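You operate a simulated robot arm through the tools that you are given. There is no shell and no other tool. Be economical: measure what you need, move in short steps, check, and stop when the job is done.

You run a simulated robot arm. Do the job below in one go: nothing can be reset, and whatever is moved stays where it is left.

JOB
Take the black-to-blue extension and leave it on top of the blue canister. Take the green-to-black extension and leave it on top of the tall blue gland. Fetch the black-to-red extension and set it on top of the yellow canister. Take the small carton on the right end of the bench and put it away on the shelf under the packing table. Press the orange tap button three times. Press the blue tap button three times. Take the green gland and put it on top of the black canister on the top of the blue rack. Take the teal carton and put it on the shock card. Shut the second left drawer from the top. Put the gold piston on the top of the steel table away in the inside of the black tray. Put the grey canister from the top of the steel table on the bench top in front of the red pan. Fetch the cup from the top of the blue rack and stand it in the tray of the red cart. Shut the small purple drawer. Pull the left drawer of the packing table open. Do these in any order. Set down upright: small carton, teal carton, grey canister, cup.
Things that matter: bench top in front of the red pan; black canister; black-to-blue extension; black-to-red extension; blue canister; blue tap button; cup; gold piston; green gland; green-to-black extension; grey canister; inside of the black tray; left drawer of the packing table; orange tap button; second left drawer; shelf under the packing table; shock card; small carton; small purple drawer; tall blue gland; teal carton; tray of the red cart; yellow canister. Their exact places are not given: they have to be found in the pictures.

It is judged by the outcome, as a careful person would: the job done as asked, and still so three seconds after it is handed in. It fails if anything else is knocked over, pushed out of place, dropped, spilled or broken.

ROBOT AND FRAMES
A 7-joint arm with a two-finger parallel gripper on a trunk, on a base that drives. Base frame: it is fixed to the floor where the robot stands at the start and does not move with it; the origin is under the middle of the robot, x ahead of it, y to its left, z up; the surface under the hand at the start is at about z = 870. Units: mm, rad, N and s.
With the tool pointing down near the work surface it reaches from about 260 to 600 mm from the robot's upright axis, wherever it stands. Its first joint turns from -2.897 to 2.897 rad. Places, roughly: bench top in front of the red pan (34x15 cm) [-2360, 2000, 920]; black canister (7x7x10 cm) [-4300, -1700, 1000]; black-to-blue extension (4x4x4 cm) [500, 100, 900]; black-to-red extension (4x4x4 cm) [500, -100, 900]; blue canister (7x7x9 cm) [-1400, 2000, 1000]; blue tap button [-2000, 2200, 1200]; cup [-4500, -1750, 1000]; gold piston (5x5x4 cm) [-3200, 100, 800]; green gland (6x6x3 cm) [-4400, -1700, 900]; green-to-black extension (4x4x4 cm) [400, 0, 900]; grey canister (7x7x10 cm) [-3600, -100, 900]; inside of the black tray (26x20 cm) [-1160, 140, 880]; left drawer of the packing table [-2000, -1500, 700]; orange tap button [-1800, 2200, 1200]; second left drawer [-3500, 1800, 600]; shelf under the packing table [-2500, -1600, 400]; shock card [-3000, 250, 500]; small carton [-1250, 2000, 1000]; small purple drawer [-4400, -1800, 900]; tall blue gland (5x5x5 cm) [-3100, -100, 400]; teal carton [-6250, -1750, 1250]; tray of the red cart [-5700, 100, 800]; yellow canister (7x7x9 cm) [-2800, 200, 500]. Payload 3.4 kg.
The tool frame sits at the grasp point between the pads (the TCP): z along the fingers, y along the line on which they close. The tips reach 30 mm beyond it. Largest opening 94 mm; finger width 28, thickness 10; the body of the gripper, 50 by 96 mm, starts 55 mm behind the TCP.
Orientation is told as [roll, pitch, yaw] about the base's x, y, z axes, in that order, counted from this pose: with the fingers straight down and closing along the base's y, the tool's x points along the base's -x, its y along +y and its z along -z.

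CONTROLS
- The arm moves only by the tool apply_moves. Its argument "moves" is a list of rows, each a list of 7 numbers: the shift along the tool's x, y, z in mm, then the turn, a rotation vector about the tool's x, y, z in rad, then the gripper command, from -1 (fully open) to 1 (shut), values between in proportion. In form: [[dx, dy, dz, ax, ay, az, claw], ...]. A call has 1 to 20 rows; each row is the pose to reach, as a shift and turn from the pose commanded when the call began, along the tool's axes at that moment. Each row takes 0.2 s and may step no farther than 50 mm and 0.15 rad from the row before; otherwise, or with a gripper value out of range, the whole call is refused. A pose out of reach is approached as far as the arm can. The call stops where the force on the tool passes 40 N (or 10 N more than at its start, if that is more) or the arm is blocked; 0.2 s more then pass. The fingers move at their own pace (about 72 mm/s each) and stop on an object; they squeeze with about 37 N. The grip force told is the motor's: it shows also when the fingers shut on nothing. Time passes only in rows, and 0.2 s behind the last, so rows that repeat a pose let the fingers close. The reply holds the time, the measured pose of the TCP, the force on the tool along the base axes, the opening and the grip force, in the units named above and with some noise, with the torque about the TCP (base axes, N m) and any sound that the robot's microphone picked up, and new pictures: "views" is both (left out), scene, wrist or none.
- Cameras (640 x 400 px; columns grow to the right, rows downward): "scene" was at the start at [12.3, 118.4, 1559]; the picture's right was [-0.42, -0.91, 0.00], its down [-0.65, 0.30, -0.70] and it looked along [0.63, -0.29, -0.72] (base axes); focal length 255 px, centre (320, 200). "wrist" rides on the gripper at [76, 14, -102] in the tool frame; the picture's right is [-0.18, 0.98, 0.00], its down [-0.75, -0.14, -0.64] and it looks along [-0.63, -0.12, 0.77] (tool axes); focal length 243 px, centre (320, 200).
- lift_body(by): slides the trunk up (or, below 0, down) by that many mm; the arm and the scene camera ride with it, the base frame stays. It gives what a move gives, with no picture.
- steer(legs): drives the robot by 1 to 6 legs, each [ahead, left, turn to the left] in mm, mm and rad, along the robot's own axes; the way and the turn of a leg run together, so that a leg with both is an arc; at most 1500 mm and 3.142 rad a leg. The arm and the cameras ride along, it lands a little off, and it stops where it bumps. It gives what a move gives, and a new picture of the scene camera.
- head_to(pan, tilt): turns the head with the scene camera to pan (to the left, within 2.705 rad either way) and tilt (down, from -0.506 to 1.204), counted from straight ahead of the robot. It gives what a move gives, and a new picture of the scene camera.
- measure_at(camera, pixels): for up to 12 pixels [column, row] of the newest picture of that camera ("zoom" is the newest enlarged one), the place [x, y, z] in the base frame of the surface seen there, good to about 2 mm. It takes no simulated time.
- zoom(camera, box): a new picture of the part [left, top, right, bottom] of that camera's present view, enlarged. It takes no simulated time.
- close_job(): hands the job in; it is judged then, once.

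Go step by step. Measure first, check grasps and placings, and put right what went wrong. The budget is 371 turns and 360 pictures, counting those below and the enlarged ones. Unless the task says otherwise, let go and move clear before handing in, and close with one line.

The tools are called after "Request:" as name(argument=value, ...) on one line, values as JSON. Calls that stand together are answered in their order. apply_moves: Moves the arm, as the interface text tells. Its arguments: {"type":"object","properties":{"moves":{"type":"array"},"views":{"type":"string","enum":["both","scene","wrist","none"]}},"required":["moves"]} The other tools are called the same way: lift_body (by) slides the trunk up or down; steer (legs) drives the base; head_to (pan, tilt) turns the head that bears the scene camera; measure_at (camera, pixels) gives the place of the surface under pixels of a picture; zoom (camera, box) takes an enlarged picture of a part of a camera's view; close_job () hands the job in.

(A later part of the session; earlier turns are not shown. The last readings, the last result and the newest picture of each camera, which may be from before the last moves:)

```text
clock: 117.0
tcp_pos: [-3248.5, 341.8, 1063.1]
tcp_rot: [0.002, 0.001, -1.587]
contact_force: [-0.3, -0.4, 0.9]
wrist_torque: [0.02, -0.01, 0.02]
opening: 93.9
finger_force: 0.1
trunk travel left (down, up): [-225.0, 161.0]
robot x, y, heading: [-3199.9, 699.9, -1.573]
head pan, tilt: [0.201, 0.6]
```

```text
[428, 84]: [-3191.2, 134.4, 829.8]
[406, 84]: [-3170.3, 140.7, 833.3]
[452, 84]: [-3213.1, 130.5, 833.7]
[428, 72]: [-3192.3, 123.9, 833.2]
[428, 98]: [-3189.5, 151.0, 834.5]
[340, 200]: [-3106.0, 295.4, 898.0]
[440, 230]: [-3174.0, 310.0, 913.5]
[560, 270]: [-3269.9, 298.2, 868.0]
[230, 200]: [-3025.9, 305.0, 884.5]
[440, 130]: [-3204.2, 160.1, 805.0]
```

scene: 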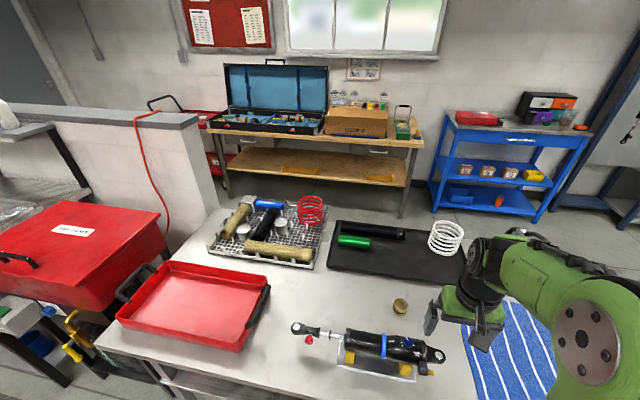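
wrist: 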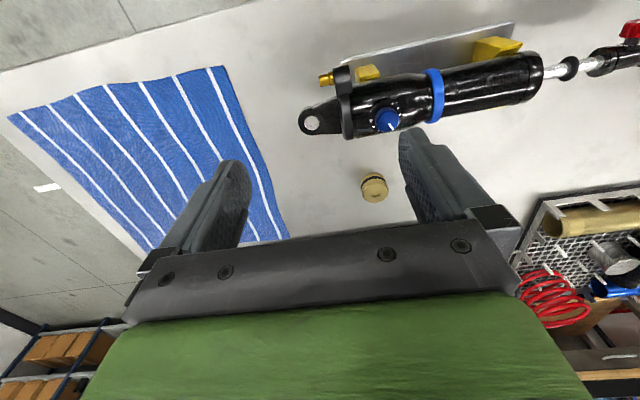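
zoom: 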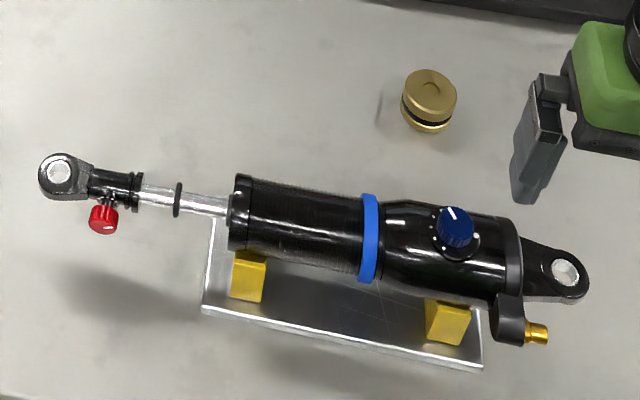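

Piston centre (-3192,137), top 834. Move above, descend to TCP z≈833 and grip.

Request:
apply_moves(moves=[[-45, 13, 0, 0, 0, 0, -1], [-90, 26, 0, 0, 0, 0, -1], [-135, 40, 0, 0, 0, 0, -1], [-180, 53, 0, 0, 0, 0, -1], [-204, 59.8, 20, 0, 0, 0, -1], [-204, 59.8, 68, 0, 0, 0, -1], [-204, 59.8, 115, 0, 0, 0, -1], [-204, 59.8, 160, 0, 0, 0, -1], [-204, 59.8, 200, 0, 0, 0, -1], [-204, 59.8, 229, 0, 0, 0, -1], [-204, 59.8, 229, 0, 0, 0, 1], [-204, 59.8, 229, 0, 0, 0, 1], [-204, 59.8, 229, 0, 0, 0, 1], [-204, 59.8, 229, 0, 0, 0, 1]], views="both")

```text
clock: 120.0
tcp_pos: [-3192.9, 135.2, 834.8]
tcp_rot: [0.0, -0.001, -1.59]
contact_force: [-0.3, -0.1, 0.6]
wrist_torque: [-0.01, -0.03, 0.05]
opening: 47.3
finger_force: 37.5
trunk travel left (down, up): [-225.0, 161.0]
robot x, y, heading: [-3200.4, 700.4, -1.572]
head pan, tilt: [0.201, 0.6]
```

scene: 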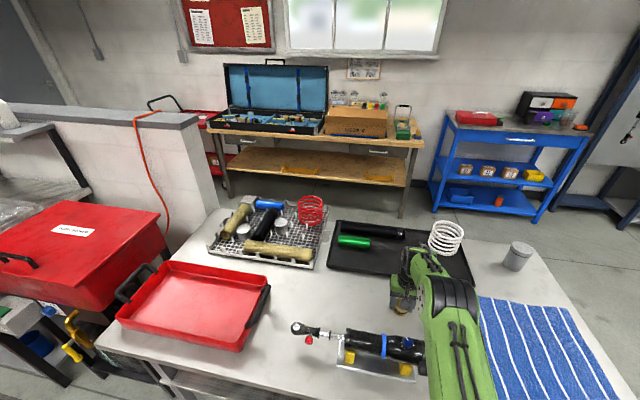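
wrist: 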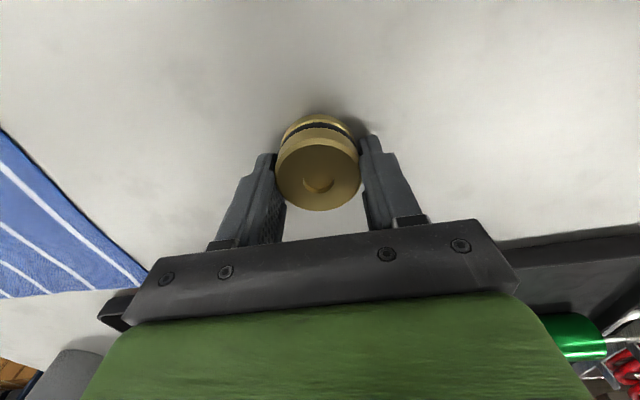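

Gripped (47 mm). Lift, retract, back off and drive to the black tray.

Request:
apply_moves(moves=[[0, 0, -40, 0, 0, 0, 1], [0, 0, -85, 0, 0, 0, 1], [0, 0, -130, 0, 0, 0, 1], [0, 0, -175, 0, 0, 0, 1], [0, 0, -220, 0, 0, 0, 1], [30, 0, -255, 0, 0, 0, 1], [70, 0, -275, 0, 0, 0, 1], [110, 0, -285, 0, 0, 0, 1], [150, 0, -285, 0, 0, 0, 1]], views="none")

Request:
steer(legs=[[-250, 0, 0], [0, 1020, 0], [0, 1020, 0]])

Request:
head_to(pan=0.0, tilt=0.7)

```text
clock: 122.0
tcp_pos: [-3190.6, 287.9, 1118.1]
tcp_rot: [0.002, -0.002, -1.589]
contact_force: [-0.1, 0.0, -1.7]
wrist_torque: [-0.03, -0.01, -0.02]
opening: 46.4
finger_force: 37.2
trunk travel left (down, up): [-225.0, 161.0]
robot x, y, heading: [-3202.1, 695.9, -1.571]
head pan, tilt: [0.201, 0.6]
```

```text
clock: 133.6
tcp_pos: [-1135.1, 549.3, 1116.5]
tcp_rot: [0.0, 0.0, -1.576]
contact_force: [-0.7, 0.1, -1.0]
wrist_torque: [0.0, 0.01, 0.02]
opening: 46.1
finger_force: 36.2
trunk travel left (down, up): [-225.0, 161.0]
robot x, y, heading: [-1146.7, 959.6, -1.565]
head pan, tilt: [0.201, 0.6]
```

scene: 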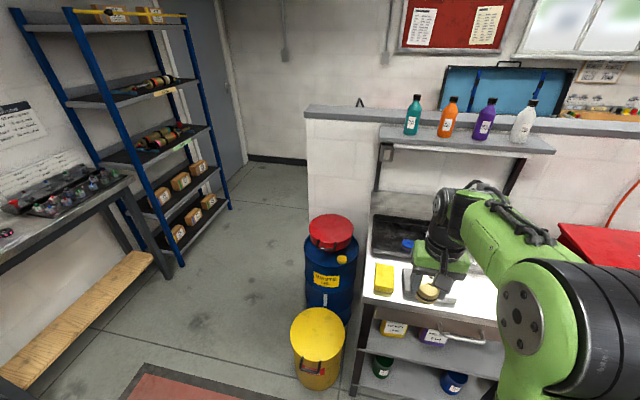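

```text
clock: 134.3
tcp_pos: [-1133.9, 548.5, 1116.9]
tcp_rot: [0.002, 0.001, -1.576]
contact_force: [0.0, -0.4, -2.0]
wrist_torque: [-0.02, 0.0, -0.02]
opening: 46.0
finger_force: 37.6
trunk travel left (down, up): [-225.0, 161.0]
robot x, y, heading: [-1150.0, 958.7, -1.558]
head pan, tilt: [0.0, 0.7]
```

scene: 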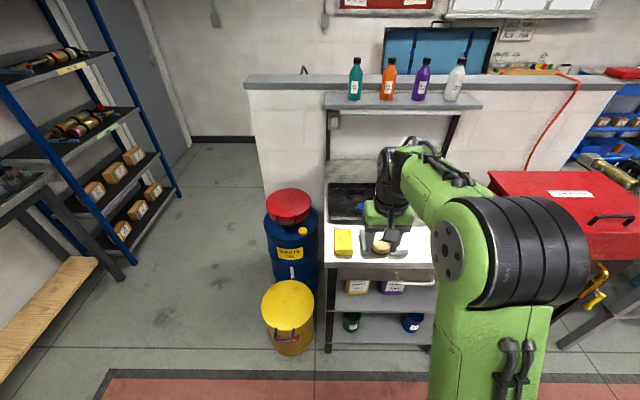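

Request:
measure_at(camera="scene", pixels=[[340, 103], [470, 108], [343, 190], [332, 215], [360, 205], [343, 240], [390, 265], [370, 187], [340, 255], [355, 210]])

Request:
steer(legs=[[255, 0, 0]])

Request:
head_to(pan=0.0, tilt=0.9)

Request:
apply_moves(moves=[[0, 0, 0, 0, 0, 0, 1]], views="wrist")

```text
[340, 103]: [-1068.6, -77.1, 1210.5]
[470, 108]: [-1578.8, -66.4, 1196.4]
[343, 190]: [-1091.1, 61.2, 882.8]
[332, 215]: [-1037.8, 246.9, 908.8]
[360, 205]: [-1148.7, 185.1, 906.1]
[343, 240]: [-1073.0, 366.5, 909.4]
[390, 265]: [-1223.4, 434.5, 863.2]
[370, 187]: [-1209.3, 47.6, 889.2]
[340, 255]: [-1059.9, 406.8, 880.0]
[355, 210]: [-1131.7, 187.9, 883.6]
```

```text
clock: 136.2
tcp_pos: [-1133.4, 290.6, 1116.4]
tcp_rot: [0.001, -0.001, -1.58]
contact_force: [0.2, -0.7, -1.3]
wrist_torque: [0.05, 0.01, 0.0]
opening: 46.0
finger_force: 37.5
trunk travel left (down, up): [-225.0, 161.0]
robot x, y, heading: [-1148.4, 705.4, -1.566]
head pan, tilt: [0.0, 0.7]
```

scene: 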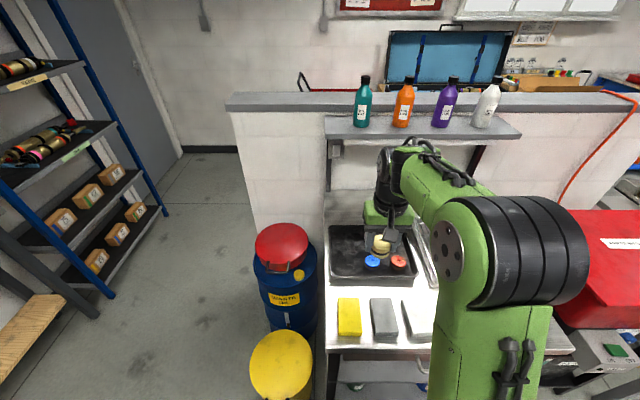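

```text
clock: 136.9
tcp_pos: [-1134.2, 292.6, 1116.3]
tcp_rot: [0.001, -0.001, -1.579]
contact_force: [0.5, 0.2, -1.0]
wrist_torque: [-0.01, -0.01, 0.0]
opening: 46.0
finger_force: 37.1
trunk travel left (down, up): [-225.0, 161.0]
robot x, y, heading: [-1148.8, 706.5, -1.562]
head pan, tilt: [0.0, 0.901]
```

scene: 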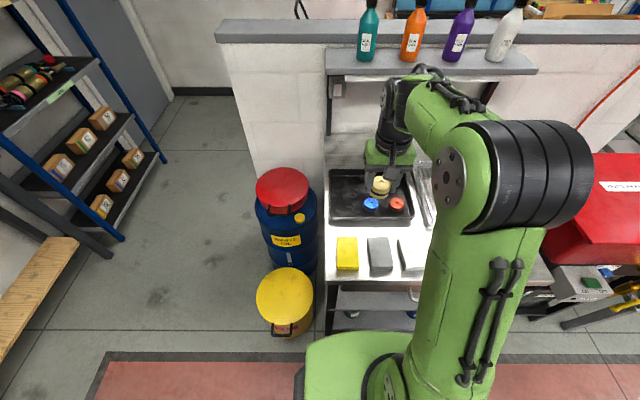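

```text
clock: 137.3
tcp_pos: [-1134.7, 291.2, 1116.2]
tcp_rot: [0.003, -0.002, -1.58]
contact_force: [0.1, 0.2, -1.2]
wrist_torque: [0.0, 0.0, 0.01]
opening: 46.0
finger_force: 37.0
trunk travel left (down, up): [-225.0, 161.0]
robot x, y, heading: [-1148.5, 703.8, -1.562]
head pan, tilt: [0.0, 0.901]
```

wrist: 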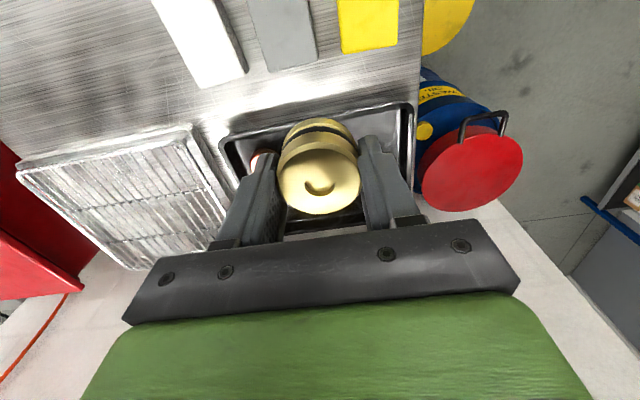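

Request:
zoom(camera="scene", box=[315, 140, 455, 240])

Request:
measure_at(camera="zoom", pixels=[[250, 290], [375, 290], [120, 180], [120, 260], [100, 350], [70, 200], [440, 350], [180, 190], [200, 250], [330, 340], [80, 130]])

```text
4.00 times, centred on (385, 190) of scene
```

zoom: 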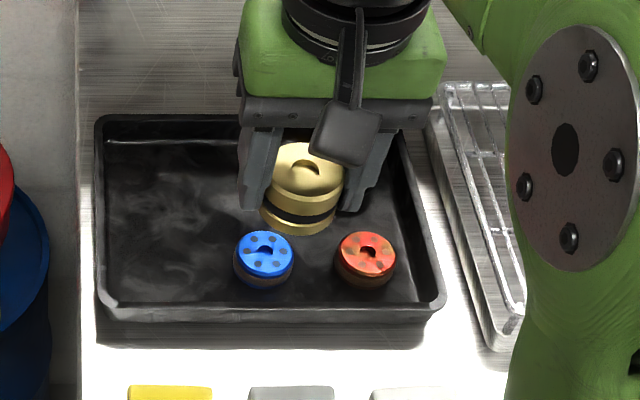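

```text
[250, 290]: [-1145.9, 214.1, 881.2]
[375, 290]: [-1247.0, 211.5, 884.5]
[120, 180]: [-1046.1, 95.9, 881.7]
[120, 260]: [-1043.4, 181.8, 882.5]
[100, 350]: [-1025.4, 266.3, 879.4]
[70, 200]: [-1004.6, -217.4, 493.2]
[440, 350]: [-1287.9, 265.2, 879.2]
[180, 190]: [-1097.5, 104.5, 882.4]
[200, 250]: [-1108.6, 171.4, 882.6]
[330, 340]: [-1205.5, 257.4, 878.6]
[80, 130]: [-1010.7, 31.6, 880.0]
```

Tray floor z≈882, its left half is free. Lower the piston at about (-1085,125).

Request:
apply_moves(moves=[[-45, 13, 0, 0, 0, 0, 1], [-90, 26, 0, 0, 0, 0, 1], [-130, 40, 10, 0, 0, 0, 1], [-166, 51, 30, 0, 0, 0, 1], [-166, 51, 75, 0, 0, 0, 1], [-166, 51, 120, 0, 0, 0, 1], [-166, 51, 160, 0, 0, 0, 1], [-166, 51, 182, 0, 0, 0, 1], [-166, 51, 190, 0, 0, 0, 1], [-166, 51, 194, 0, 0, 0, 1]], views="scene")

Request:
zoom(camera="scene", box=[315, 140, 455, 240])

```text
clock: 139.5
tcp_pos: [-1084.1, 125.8, 922.8]
tcp_rot: [0.003, 0.0, -1.581]
contact_force: [-0.4, -0.3, -1.3]
wrist_torque: [-0.01, 0.01, -0.01]
opening: 44.4
finger_force: 37.0
out of reach, approached as far as the arm can: row 4
trunk travel left (down, up): [-225.0, 161.0]
robot x, y, heading: [-1142.3, 706.5, -1.561]
head pan, tilt: [0.0, 0.901]
```

scene: 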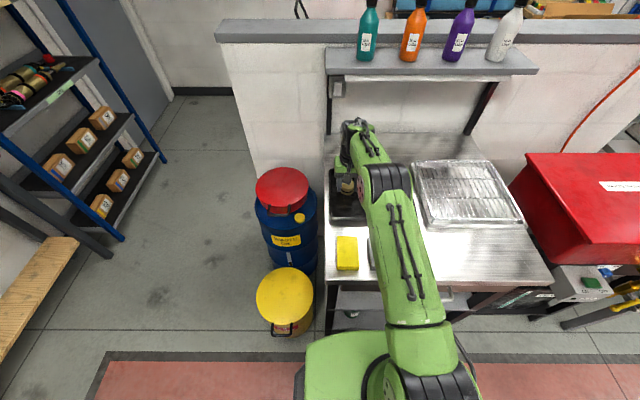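

```text
4.00 times, centred on (385, 190) of scene
```

zoom: 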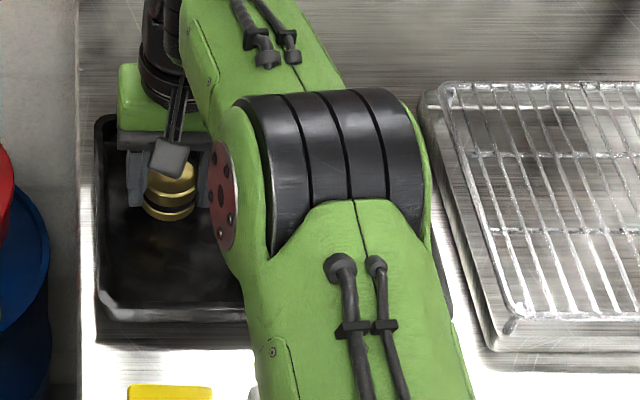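

No contact yet; opening shrank slightly, so I lower the rest at once.

Request:
apply_moves(moves=[[0, 0, 3, 0, 0, 0, 1], [0, 0, 6, 0, 0, 0, 1], [0, 0, 8, 0, 0, 0, 1]], views="wrist")

```text
clock: 140.3
tcp_pos: [-1084.3, 125.3, 916.7]
tcp_rot: [0.003, -0.004, -1.58]
contact_force: [0.3, -1.1, 8.1]
wrist_torque: [-0.01, -0.01, -0.04]
opening: 44.5
finger_force: 36.7
trunk travel left (down, up): [-225.0, 161.0]
robot x, y, heading: [-1147.8, 706.9, -1.567]
head pan, tilt: [0.0, 0.901]
```

wrist: 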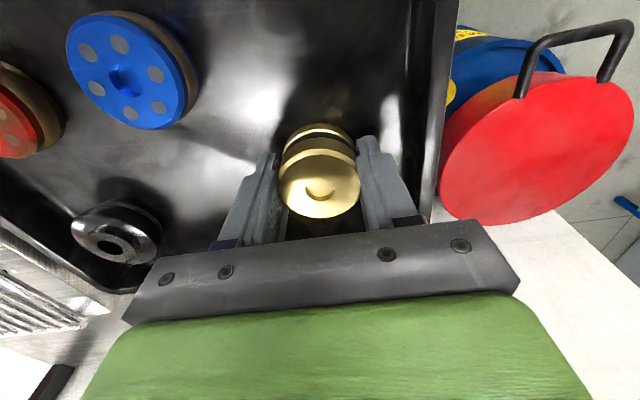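

Seated (8 N). Release gently and rise.

Request:
apply_moves(moves=[[0, 0, 0, 0, 0, 0, -0.25], [0, 0, 0, 0, 0, 0, -0.25], [0, 0, -30, 0, 0, 0, -0.25], [0, 0, -75, 0, 0, 0, -0.25], [0, 0, -120, 0, 0, 0, -0.25], [40, 0, -145, 0, 0, 0, -0.25], [80, 0, -170, 0, 0, 0, -0.25], [120, 0, -195, 0, 0, 0, -0.25]], views="wrist")

Request:
zoom(camera="wrist", box=[200, 20, 460, 240])

```text
clock: 142.1
tcp_pos: [-1084.9, 248.7, 1112.2]
tcp_rot: [0.003, -0.004, -1.58]
contact_force: [0.0, 0.6, -0.2]
wrist_torque: [-0.07, 0.02, -0.05]
opening: 58.5
finger_force: 0.1
trunk travel left (down, up): [-225.0, 161.0]
robot x, y, heading: [-1148.5, 705.6, -1.564]
head pan, tilt: [0.0, 0.901]
```

wrist: 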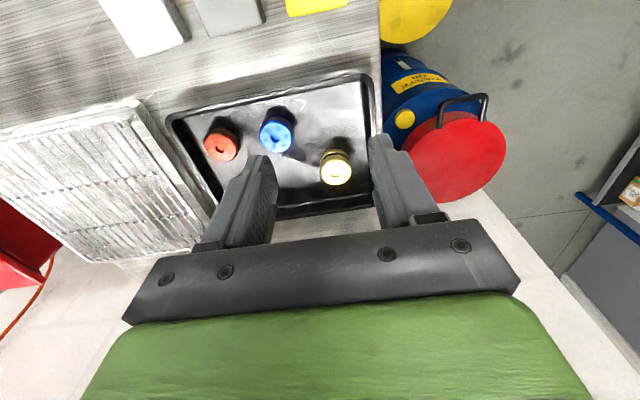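

```text
1.82 times, centred on (330, 130) of wrist
```

zoom: 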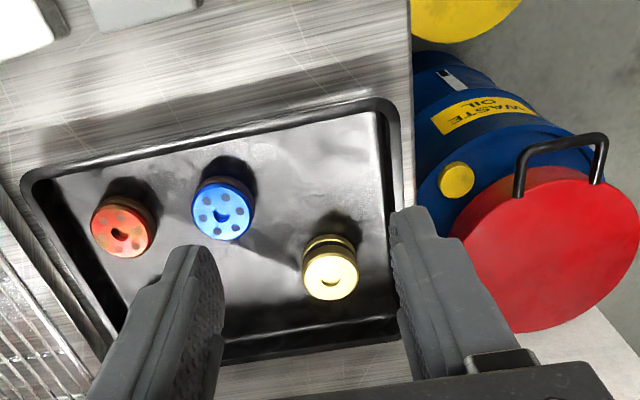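

Piston is in the tray. Now drive back to the extension bench, facing +x.

Request:
steer(legs=[[-300, 0, 0], [0, 0, 1.567], [1000, 0, 0], [0, -990, 0], [145, 0, 0]])

Request:
head_to(pan=-0.1, tilt=0.9)

```text
clock: 158.5
tcp_pos: [464.8, 79.0, 1110.8]
tcp_rot: [0.003, -0.001, -0.013]
contact_force: [-0.2, 0.1, -0.5]
wrist_torque: [0.02, 0.0, -0.02]
opening: 58.7
finger_force: 0.0
trunk travel left (down, up): [-225.0, 161.0]
robot x, y, heading: [5.1, 16.6, 0.005]
head pan, tilt: [0.0, 0.901]
```

scene: 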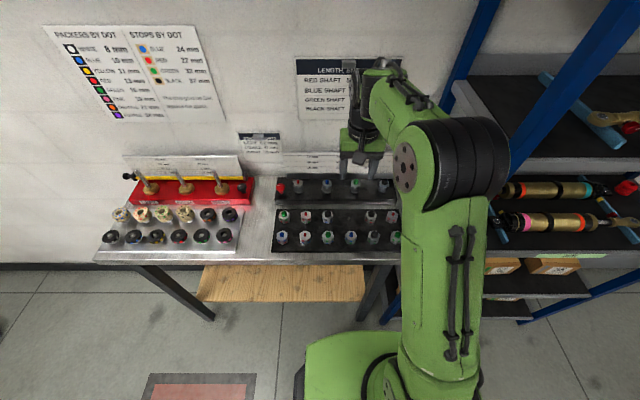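

```text
clock: 159.2
tcp_pos: [462.7, 79.4, 1111.3]
tcp_rot: [0.002, -0.002, -0.016]
contact_force: [-1.7, 1.3, -0.3]
wrist_torque: [0.02, -0.02, 0.01]
opening: 59.0
finger_force: 0.0
trunk travel left (down, up): [-225.0, 161.0]
robot x, y, heading: [7.3, 16.3, 0.003]
head pan, tilt: [-0.099, 0.901]
```

scene: 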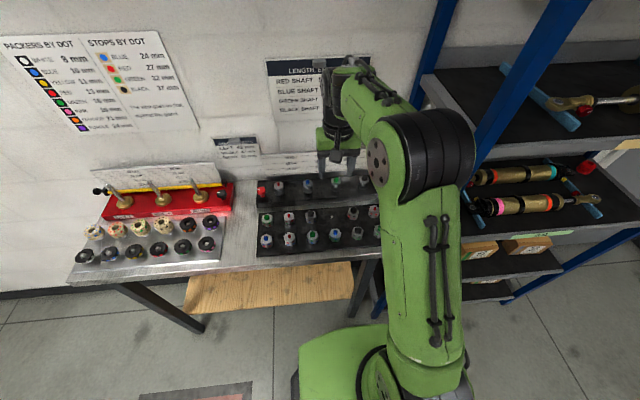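

I'll need a horizontal-ish grip for under-table placements, so I check the bench's front strip for regrasping room.

Request:
zoom(camera="scene", box=[200, 160, 400, 280])

Request:
measure_at(camera="zoom", pixels=[[130, 330], [130, 290], [80, 320], [170, 300], [185, 295], [300, 320], [300, 303], [560, 320], [130, 200], [60, 300], [190, 180]])

```text
3.20 times, centred on (300, 220) of scene
```

zoom: 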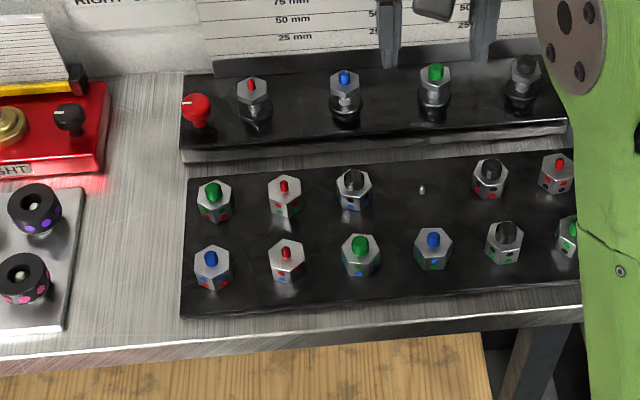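

```text
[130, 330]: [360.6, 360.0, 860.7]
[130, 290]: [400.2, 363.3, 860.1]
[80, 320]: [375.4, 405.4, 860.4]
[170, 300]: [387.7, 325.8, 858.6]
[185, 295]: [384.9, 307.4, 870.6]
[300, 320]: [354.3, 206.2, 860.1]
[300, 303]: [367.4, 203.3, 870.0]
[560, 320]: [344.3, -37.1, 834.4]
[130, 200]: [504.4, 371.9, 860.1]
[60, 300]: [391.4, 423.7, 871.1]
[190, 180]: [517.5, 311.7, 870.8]
```

There is a free strip at (385,362), z=860, fine for regrasping. First, above the black-to-red extension for a close look.

Request:
apply_moves(moves=[[0, -45, 15, 0, 0, 0, -0.19], [0, -90, 40, 0, 0, 0, -0.19], [-3, -130, 70, 0, 0, 0, -0.19], [-8, -137, 108, 0, 0, 0, -0.19], [-8, -137, 108, 0, 0, 0, -0.19]], views="wrist")

Request:
zoom(camera="wrist", box=[240, 50, 400, 160])

```text
refused: row 2 steps farther than a row can; nothing moved
```

```text
3.64 times, centred on (320, 105) of wrist
```

zoom: 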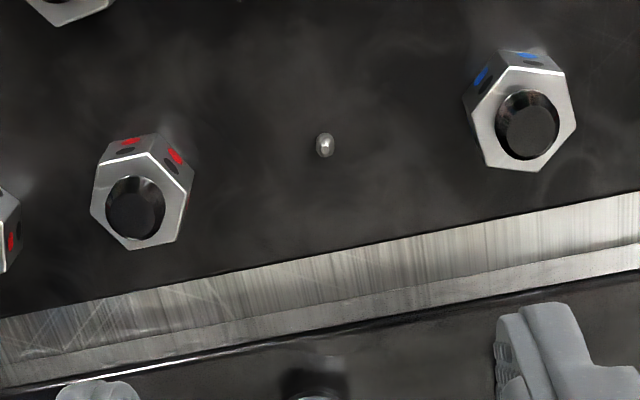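

Request:
apply_moves(moves=[[0, -40, 15, 0, 0, 0, -0.19], [0, -80, 35, 0, 0, 0, -0.19], [-3, -115, 65, 0, 0, 0, -0.19], [-8, -137, 105, 0, 0, 0, -0.19], [-8, -137, 108, 0, 0, 0, -0.19]], views="wrist")

Request:
zoom(camera="wrist", box=[240, 50, 400, 160])

```text
clock: 160.4
tcp_pos: [468.5, -57.7, 1002.4]
tcp_rot: [0.0, -0.002, -0.013]
contact_force: [0.0, -0.3, 0.0]
wrist_torque: [0.0, -0.02, 0.01]
opening: 55.8
finger_force: 0.0
trunk travel left (down, up): [-225.0, 161.0]
robot x, y, heading: [3.5, 12.5, -0.001]
head pan, tilt: [-0.099, 0.901]
```

wrist: 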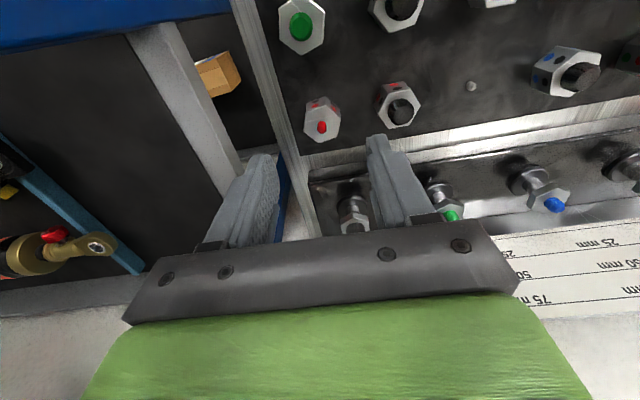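

```text
3.64 times, centred on (320, 105) of wrist
```

zoom: 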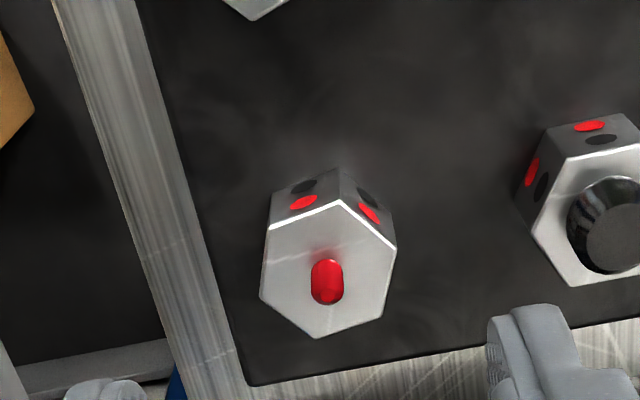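

Request:
measure_at(camera="zoom", pixels=[[339, 206], [391, 248], [376, 310], [317, 333], [265, 295], [272, 233]])

```text
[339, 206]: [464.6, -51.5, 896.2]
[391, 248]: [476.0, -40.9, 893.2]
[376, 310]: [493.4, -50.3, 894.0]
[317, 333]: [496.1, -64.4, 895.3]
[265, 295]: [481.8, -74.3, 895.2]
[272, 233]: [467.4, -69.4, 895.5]
```

Centre (479.9,-58.5), flats at ~68°. Turn -0.373, descend, grip, lift.

Request:
apply_moves(moves=[[-6, -0.6, 10, 0, 0, 0.14, -0.19], [-11.4, -0.6, 25, 0, 0, 0.28, -0.19], [-11.4, -0.6, 50, 0, 0, 0.373, -0.19], [-11.4, -0.6, 80, 0, 0, 0.373, -0.19], [-11.4, -0.6, 96, 0, 0, 0.373, -0.19], [-11.4, -0.6, 96, 0, 0, 0.373, 1], [-11.4, -0.6, 96, 0, 0, 0.373, 1], [-11.4, -0.6, 96, 0, 0, 0.373, 1], [-11.4, -0.6, 80, 0, 0, 0.373, 1], [-11.4, -0.6, 45, 0, 0, 0.373, 1], [-11.4, -0.6, 0, 0, 0, 0.373, 1], [-11.4, -0.6, -45, 0, 0, 0.373, 1]], views="wrist")

```text
clock: 163.0
tcp_pos: [478.5, -57.6, 1047.3]
tcp_rot: [0.002, 0.0, -0.386]
contact_force: [0.3, 0.2, -0.3]
wrist_torque: [0.0, 0.05, 0.0]
opening: 31.4
finger_force: 36.9
trunk travel left (down, up): [-225.0, 161.0]
robot x, y, heading: [5.6, 19.1, -0.002]
head pan, tilt: [-0.099, 0.901]
```

wrist: 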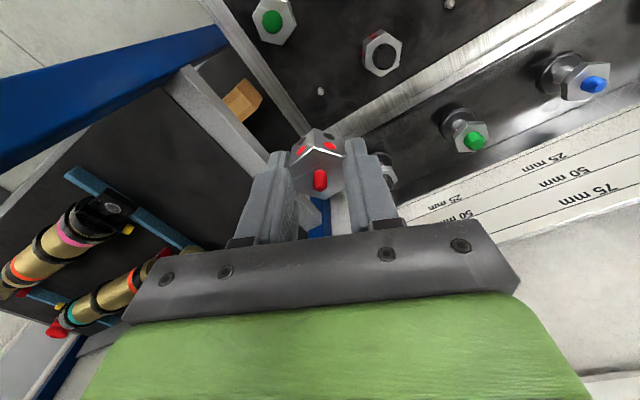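

Held. Slide the base left 300 mm to face the strip.

Request:
steer(legs=[[0, 300, 0]])

```text
clock: 165.0
tcp_pos: [479.6, 242.5, 1047.6]
tcp_rot: [0.002, 0.0, -0.387]
contact_force: [0.5, 0.2, -1.0]
wrist_torque: [-0.03, 0.0, -0.01]
opening: 31.4
finger_force: 37.2
trunk travel left (down, up): [-225.0, 161.0]
robot x, y, heading: [3.2, 314.6, 0.003]
head pan, tilt: [-0.099, 0.901]
```

scene: 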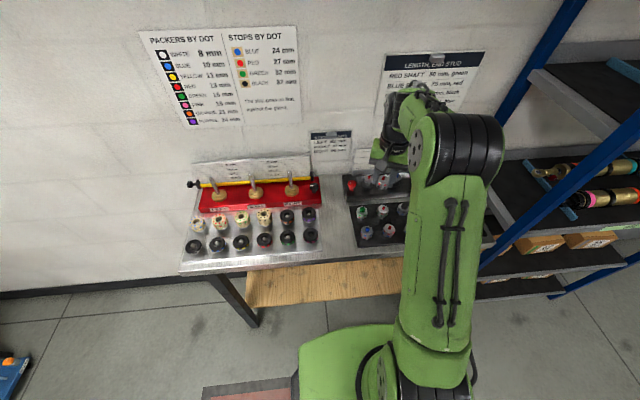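

Request:
apply_moves(moves=[[40, 22, 0, 0, 0, -0.13, 1], [80, 45, 0, 0, 0, -0.26, 1], [120, 65, 0, 0, 0, -0.387, 1], [132.7, 75, 30, 0, 0, -0.387, 1], [132.7, 75, 75, 0, 0, -0.387, 1], [132.7, 75, 115, 0, 0, -0.387, 1], [132.7, 75, 140, 0, 0, -0.387, 1], [132.7, 75, 148, 0, 0, -0.387, 1], [132.7, 75, 152, 0, 0, -0.387, 1], [132.7, 75, 152, 0, 0, -0.387, 1]], views="both")

```text
clock: 167.2
tcp_pos: [385.2, 359.3, 895.8]
tcp_rot: [0.001, -0.002, 0.0]
contact_force: [0.2, -0.1, 8.6]
wrist_torque: [-0.04, 0.2, 0.0]
opening: 31.5
finger_force: 36.4
trunk travel left (down, up): [-225.0, 161.0]
robot x, y, heading: [2.2, 312.4, 0.002]
head pan, tilt: [-0.099, 0.901]
```

scene: 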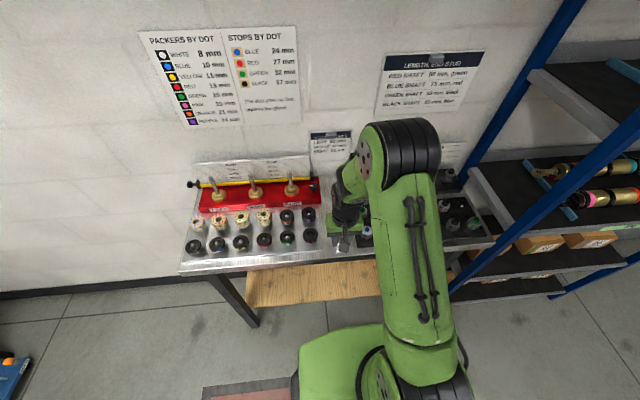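
wrist: 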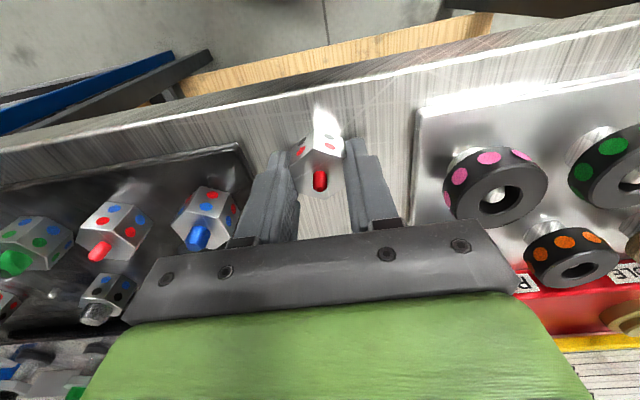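

Seated on the strip. Release, rise, and back the base off 190 mm to make room for a near-horizontal hand.

Request:
apply_moves(moves=[[0, 0, 0, 0, 0, 0, -0.1], [0, 0, 0, 0, 0, 0, -0.1], [0, 0, -40, 0, 0, 0, -0.1], [0, 0, -85, 0, 0, 0, -0.1], [0, 0, -130, 0, 0, 0, -0.1]], views="wrist")

Request:
zoom(camera="wrist", box=[240, 40, 400, 150])

```text
clock: 168.4
tcp_pos: [384.0, 358.3, 1024.2]
tcp_rot: [0.001, 0.0, -0.001]
contact_force: [1.1, 0.0, 0.5]
wrist_torque: [-0.01, -0.03, 0.04]
opening: 51.7
finger_force: 0.1
trunk travel left (down, up): [-225.0, 161.0]
robot x, y, heading: [3.1, 317.2, 0.003]
head pan, tilt: [-0.099, 0.901]
```

wrist: 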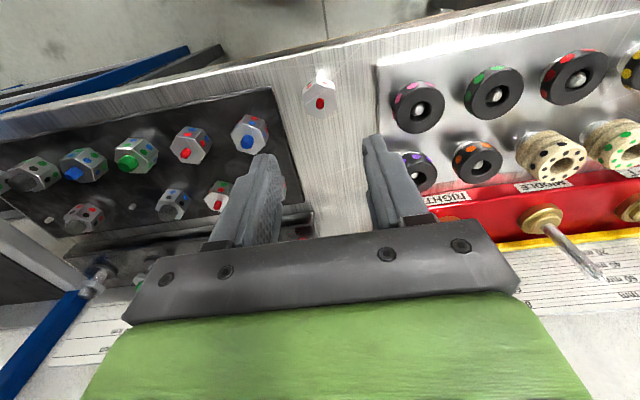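

```text
3.64 times, centred on (320, 95) of wrist
```

zoom: 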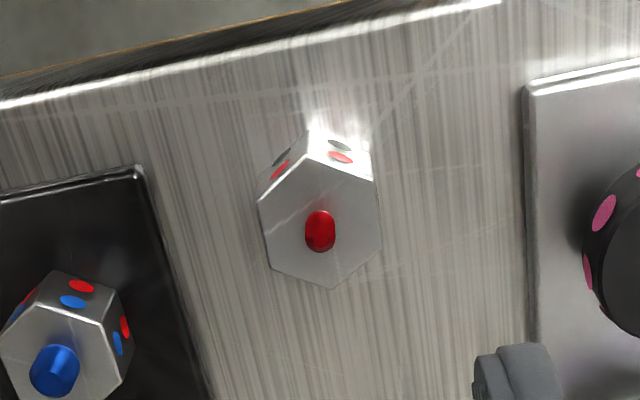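

Request:
steer(legs=[[-190, 0, 0]])

Request:
apply_moves(moves=[[0, 0, 0, 0, -0.14, 0, -0.1], [0, 0, 0, 0, -0.28, 0, -0.1], [0, 0, 0, 0, -0.42, 0, -0.1], [0, 0, 0, 0, -0.56, 0, -0.1], [0, 0, 0, 0, -0.7, 0, -0.1], [0, 0, 0, 0, -0.84, 0, -0.1], [-20, 0, 0, 0, -0.98, 0, -0.1], [-50, 0, 0, 0, -1.12, 0, -0.1], [-90, 0, 0, 0, -1.25, 0, -0.1], [-90, 0, 0, 0, -1.25, 0, -0.1]], views="both")

```text
clock: 170.0
tcp_pos: [195.1, 360.6, 1023.1]
tcp_rot: [0.001, 0.0, 0.0]
contact_force: [-0.6, -0.4, 0.3]
wrist_torque: [-0.01, -0.02, 0.04]
opening: 51.6
finger_force: 0.0
trunk travel left (down, up): [-225.0, 161.0]
robot x, y, heading: [-189.6, 316.4, 0.002]
head pan, tilt: [-0.099, 0.901]
```

scene: 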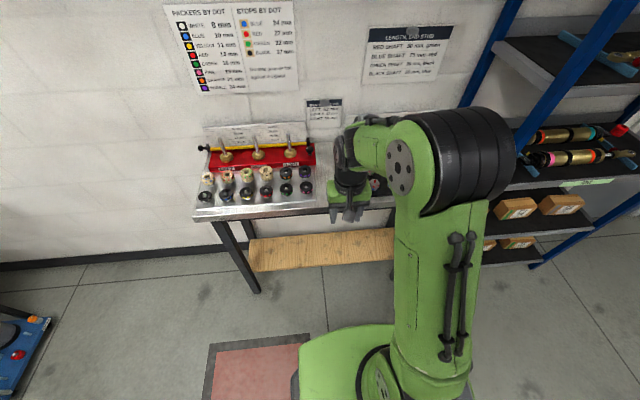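

```text
clock: 172.2
tcp_pos: [286.3, 359.8, 1023.8]
tcp_rot: [0.008, -1.253, -0.008]
contact_force: [-0.2, 1.0, -0.1]
wrist_torque: [-0.03, -0.02, 0.02]
opening: 51.7
finger_force: 0.0
out of reach, approached as far as the arm can: row 6, 7, 8
trunk travel left (down, up): [-225.0, 161.0]
robot x, y, heading: [-182.9, 316.4, 0.004]
head pan, tilt: [-0.099, 0.901]
```

scene: 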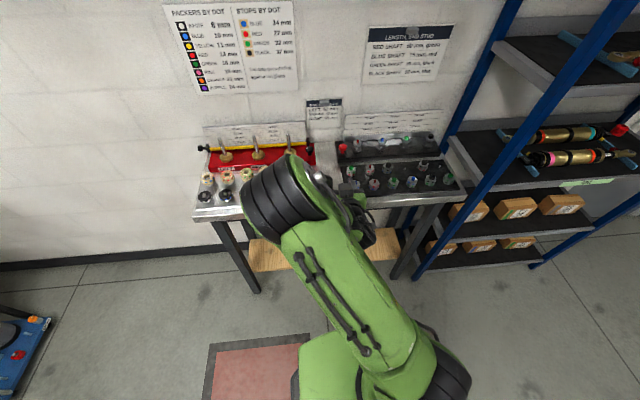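
wrist: 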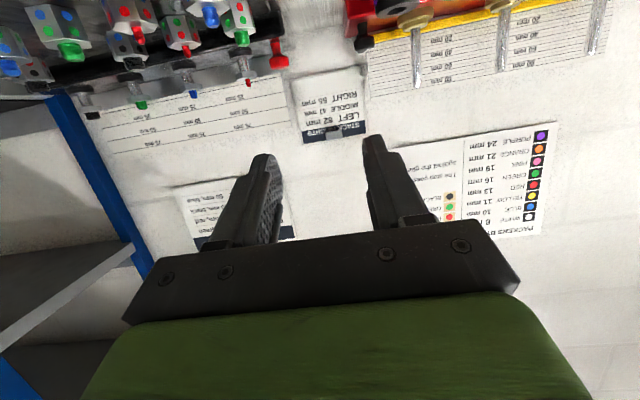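

Hand is tilted 1.25 rad. Move above the extension, then straight down to straddle it.

Request:
apply_moves(moves=[[10, 0, 35, 0, 0, 0, -0.1], [22, 0, 75, 0, 0, 0, -0.1], [35.2, 0, 116, 0, 0, 0, -0.1], [35.2, 0, 116, 0, 0, 0, -0.1]], views="both")

Request:
zoom(camera="wrist", box=[220, 0, 420, 140])

```text
clock: 173.2
tcp_pos: [385.2, 359.9, 953.9]
tcp_rot: [0.005, -1.25, -0.005]
contact_force: [0.4, -0.2, -0.9]
wrist_torque: [-0.03, 0.03, -0.04]
opening: 51.8
finger_force: 0.1
trunk travel left (down, up): [-225.0, 161.0]
robot x, y, heading: [-182.5, 322.2, 0.0]
head pan, tilt: [-0.099, 0.901]
```

scene: 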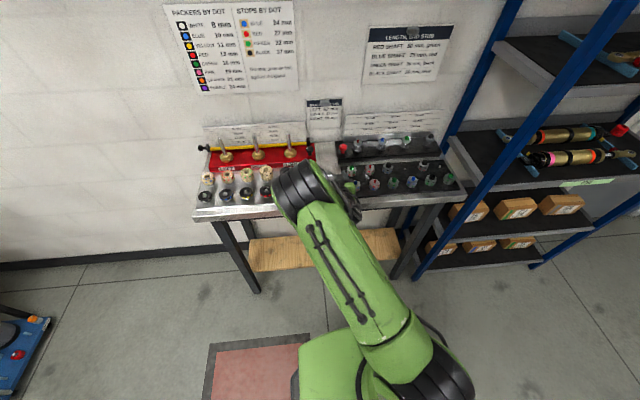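
wrist: 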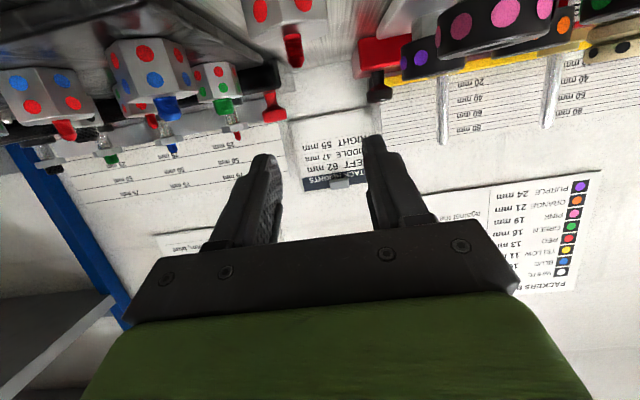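

```text
2.86 times, centred on (320, 70) of wrist
```

zoom: 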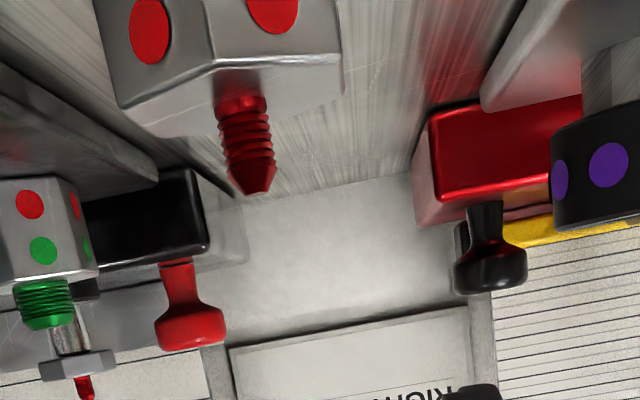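

Request:
measure_at(camera="zoom", pixels=[[245, 120], [170, 60], [300, 60], [215, 65], [160, 130], [335, 85]])

```text
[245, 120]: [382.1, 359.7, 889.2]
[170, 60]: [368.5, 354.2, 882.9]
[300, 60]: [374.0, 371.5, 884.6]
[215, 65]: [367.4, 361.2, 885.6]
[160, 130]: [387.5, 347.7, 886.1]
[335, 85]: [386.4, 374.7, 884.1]
```

Aligned (centre ≈(384,360)). Descend and close.

Request:
apply_moves(moves=[[28, 0, 9.5, 0, 0, 0, -0.1], [50, 0, 16.6, 0, 0, 0, -0.1], [62, 0, 20.5, 0, 0, 0, -0.1], [65, 0, 21.5, 0, 0, 0, -0.1], [65, 0, 21.5, 0, 0, 0, 1], [65, 0, 21.5, 0, 0, 0, 1], [65, 0, 21.5, 0, 0, 0, 1]], views="wrist")

```text
clock: 174.8
tcp_pos: [385.9, 360.2, 885.2]
tcp_rot: [0.007, -1.251, -0.008]
contact_force: [0.7, -0.1, 0.3]
wrist_torque: [0.0, -0.03, -0.01]
opening: 35.6
finger_force: 37.0
trunk travel left (down, up): [-225.0, 161.0]
robot x, y, heading: [-186.2, 317.0, 0.001]
head pan, tilt: [-0.099, 0.901]
```

wrist: 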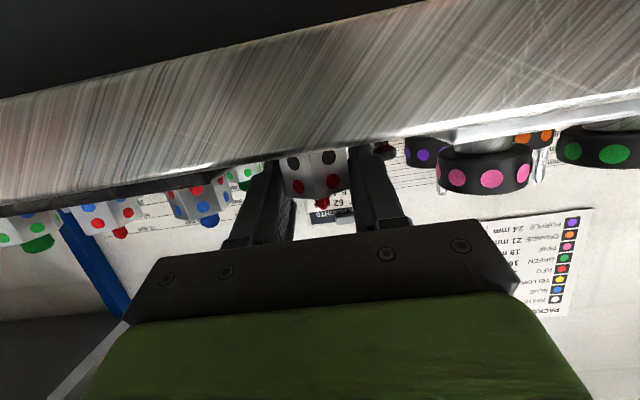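

Opening is 35.6 (expected 31.4) — look closer at how it is held.

Request:
zoom(camera="wrist", box=[240, 130, 400, 240])

```text
3.64 times, centred on (320, 185) of wrist
```

zoom: 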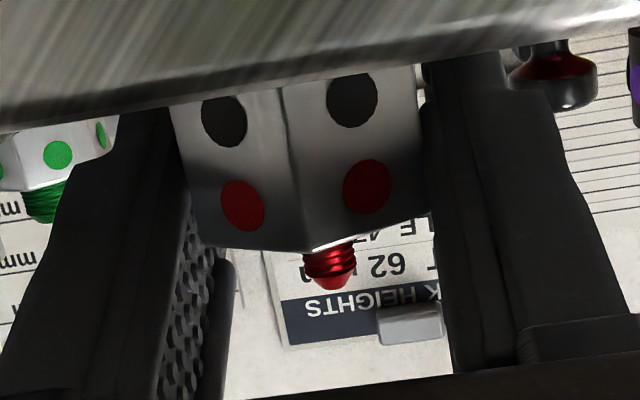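

It appears held on its side flats. Lift and recheck.

Request:
apply_moves(moves=[[-15, 0, -5, 0, 0, 0, 1], [-45, 0, -15, 0, 0, 0, 1], [-85, 0, -28, 0, 0, 0, 1], [-110, 0, -60, 0, 0, 0, 1], [-110, 0, -95, 0, 0, 0, 1]], views="wrist")

Request:
zoom(camera="wrist", box=[240, 110, 400, 240])

```text
clock: 176.0
tcp_pos: [328.6, 360.9, 1020.0]
tcp_rot: [0.005, -1.248, -0.006]
contact_force: [-1.0, 0.0, 0.2]
wrist_torque: [0.03, -0.01, -0.01]
opening: 35.1
finger_force: 37.2
trunk travel left (down, up): [-225.0, 161.0]
robot x, y, heading: [-188.2, 317.5, 0.0]
head pan, tilt: [-0.099, 0.901]
```

wrist: 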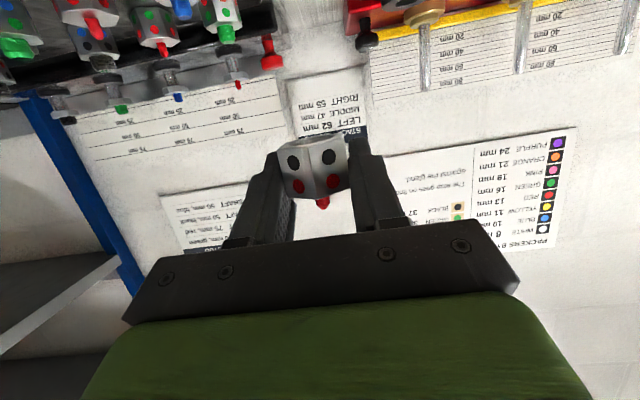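

```text
3.08 times, centred on (320, 175) of wrist
```

zoom: 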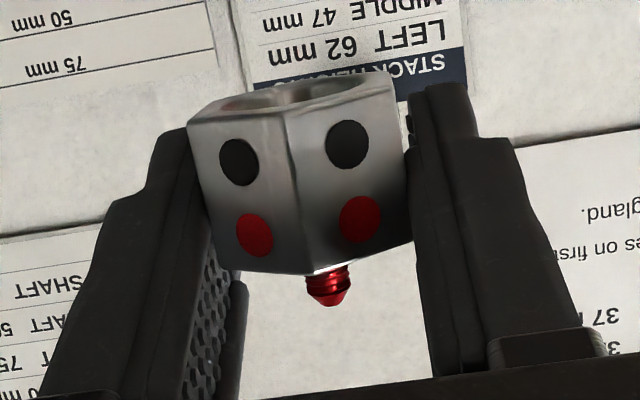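

It is held firmly though slightly rolled; it will settle when set down. Drive to the steel table front at x≈-2788.

Request:
steer(legs=[[-300, 680, 0], [0, 0, -1.571], [0, -1150, 0], [0, -1150, 0]])

Request:
lift_body(by=-220)

Request:
head_to(pan=0.0, tilt=0.7)

```text
clock: 194.8
tcp_pos: [-2757.6, 485.2, 1019.7]
tcp_rot: [0.007, -1.251, -1.585]
contact_force: [-0.5, -0.1, -0.5]
wrist_torque: [-0.01, -0.04, 0.03]
opening: 35.6
finger_force: 37.4
trunk travel left (down, up): [-225.0, 161.0]
robot x, y, heading: [-2800.0, 1003.5, -1.579]
head pan, tilt: [-0.099, 0.901]
```

scene: 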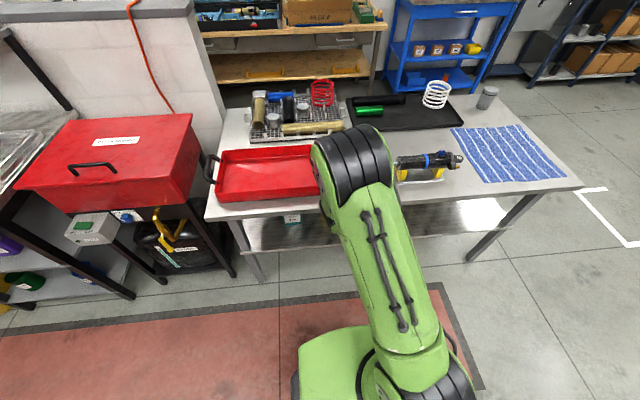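

```text
clock: 197.1
tcp_pos: [-2757.8, 484.7, 799.0]
tcp_rot: [0.008, -1.252, -1.582]
contact_force: [-0.3, 0.0, -1.0]
wrist_torque: [0.02, 0.01, 0.0]
opening: 35.7
finger_force: 36.8
trunk travel left (down, up): [-5.0, 381.0]
robot x, y, heading: [-2800.3, 1002.4, -1.576]
head pan, tilt: [-0.099, 0.901]
```

```text
clock: 197.9
tcp_pos: [-2758.2, 485.1, 799.8]
tcp_rot: [0.007, -1.249, -1.583]
contact_force: [-0.4, 0.4, -0.6]
wrist_torque: [-0.01, 0.02, 0.0]
opening: 35.2
finger_force: 36.7
trunk travel left (down, up): [-5.0, 381.0]
robot x, y, heading: [-2800.3, 1001.8, -1.579]
head pan, tilt: [0.0, 0.7]
```

scene: 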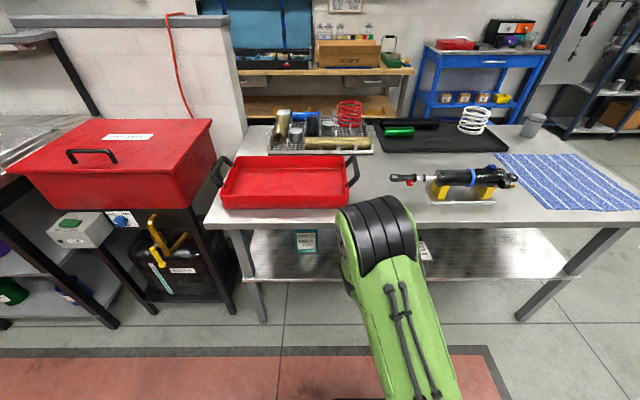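

Lower the hand in front of the table edge so that the wrist camera looks onto the shelf.

Request:
apply_moves(moves=[[20, 0, -20, 0, 0, 0, 1], [65, 0, -10, 0, 0, 0, 1], [110, 0, 5, 0, 0, 0, 1], [155, 0, 20, 0, 0, 0, 1], [198, 0, 34, 0, 0, 0, 1], [237, 0, 47, 0, 0, 0, 1], [237, 0, 47, 0, 0, 0, 1]], views="both")

```text
clock: 199.5
tcp_pos: [-2750.0, 508.5, 568.5]
tcp_rot: [0.09, -1.269, -1.661]
contact_force: [0.0, -0.4, -0.6]
wrist_torque: [0.02, -0.01, 0.0]
opening: 35.2
finger_force: 36.7
trunk travel left (down, up): [-5.0, 381.0]
robot x, y, heading: [-2801.0, 1001.0, -1.577]
head pan, tilt: [0.0, 0.7]
```

scene: 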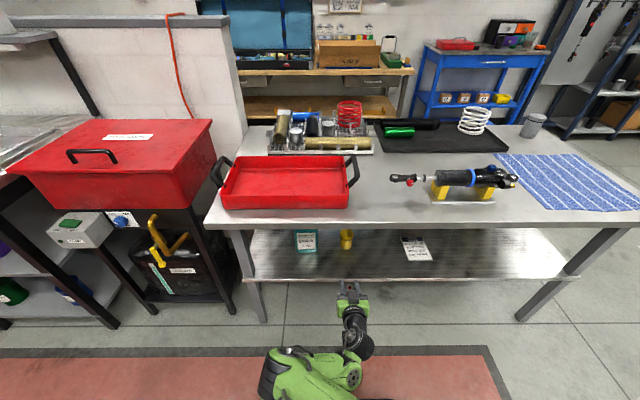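
wrist: 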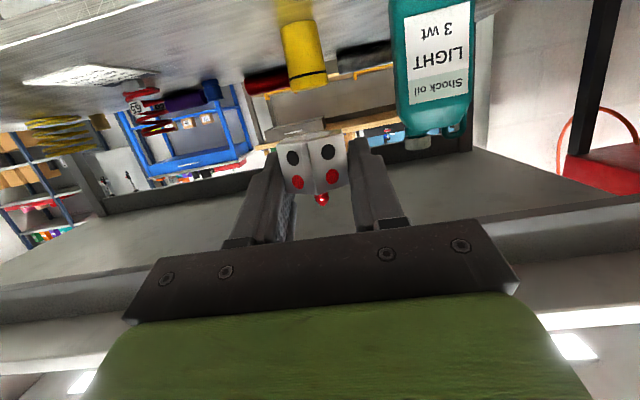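

Request:
zoom(camera="wrist", box=[0, 0, 320, 200])

Request:
zoom(camera="wrist", box=[240, 0, 480, 200])

Request:
measure_at(camera="wrist", pixels=[[300, 40], [305, 65], [306, 82], [290, 65], [322, 62], [300, 20], [212, 90], [180, 100], [100, 75], [265, 85], [360, 60], [430, 100]])

```text
2.00 times, centred on (160, 100) of wrist
```

zoom: 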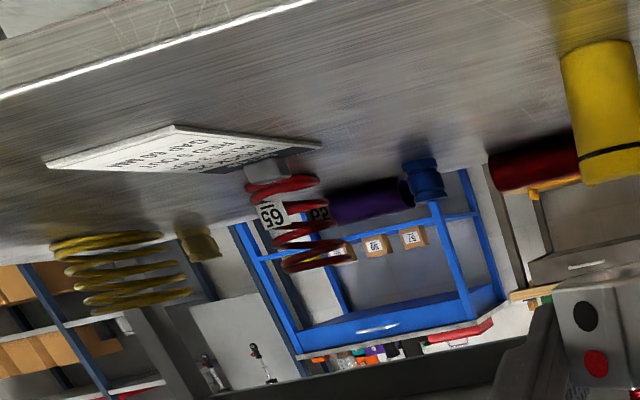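

```text
2.00 times, centred on (360, 100) of wrist
```

zoom: 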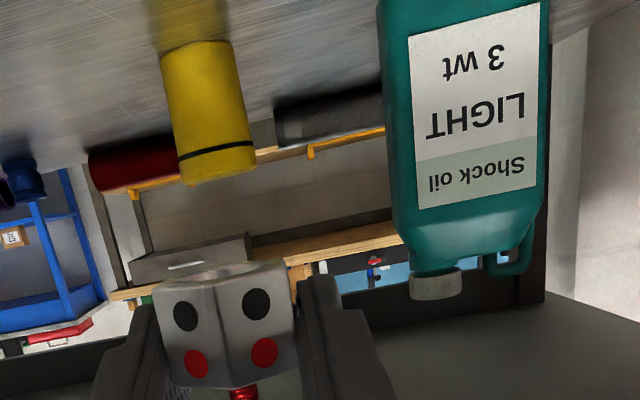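

```text
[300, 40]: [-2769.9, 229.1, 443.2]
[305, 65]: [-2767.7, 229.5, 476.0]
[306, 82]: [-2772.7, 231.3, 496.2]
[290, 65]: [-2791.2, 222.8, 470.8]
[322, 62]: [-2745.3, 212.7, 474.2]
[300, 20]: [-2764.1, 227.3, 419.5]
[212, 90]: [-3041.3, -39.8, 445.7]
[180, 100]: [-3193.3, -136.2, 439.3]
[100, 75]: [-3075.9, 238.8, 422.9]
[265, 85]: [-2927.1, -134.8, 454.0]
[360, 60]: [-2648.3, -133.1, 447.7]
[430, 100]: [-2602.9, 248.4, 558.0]
```

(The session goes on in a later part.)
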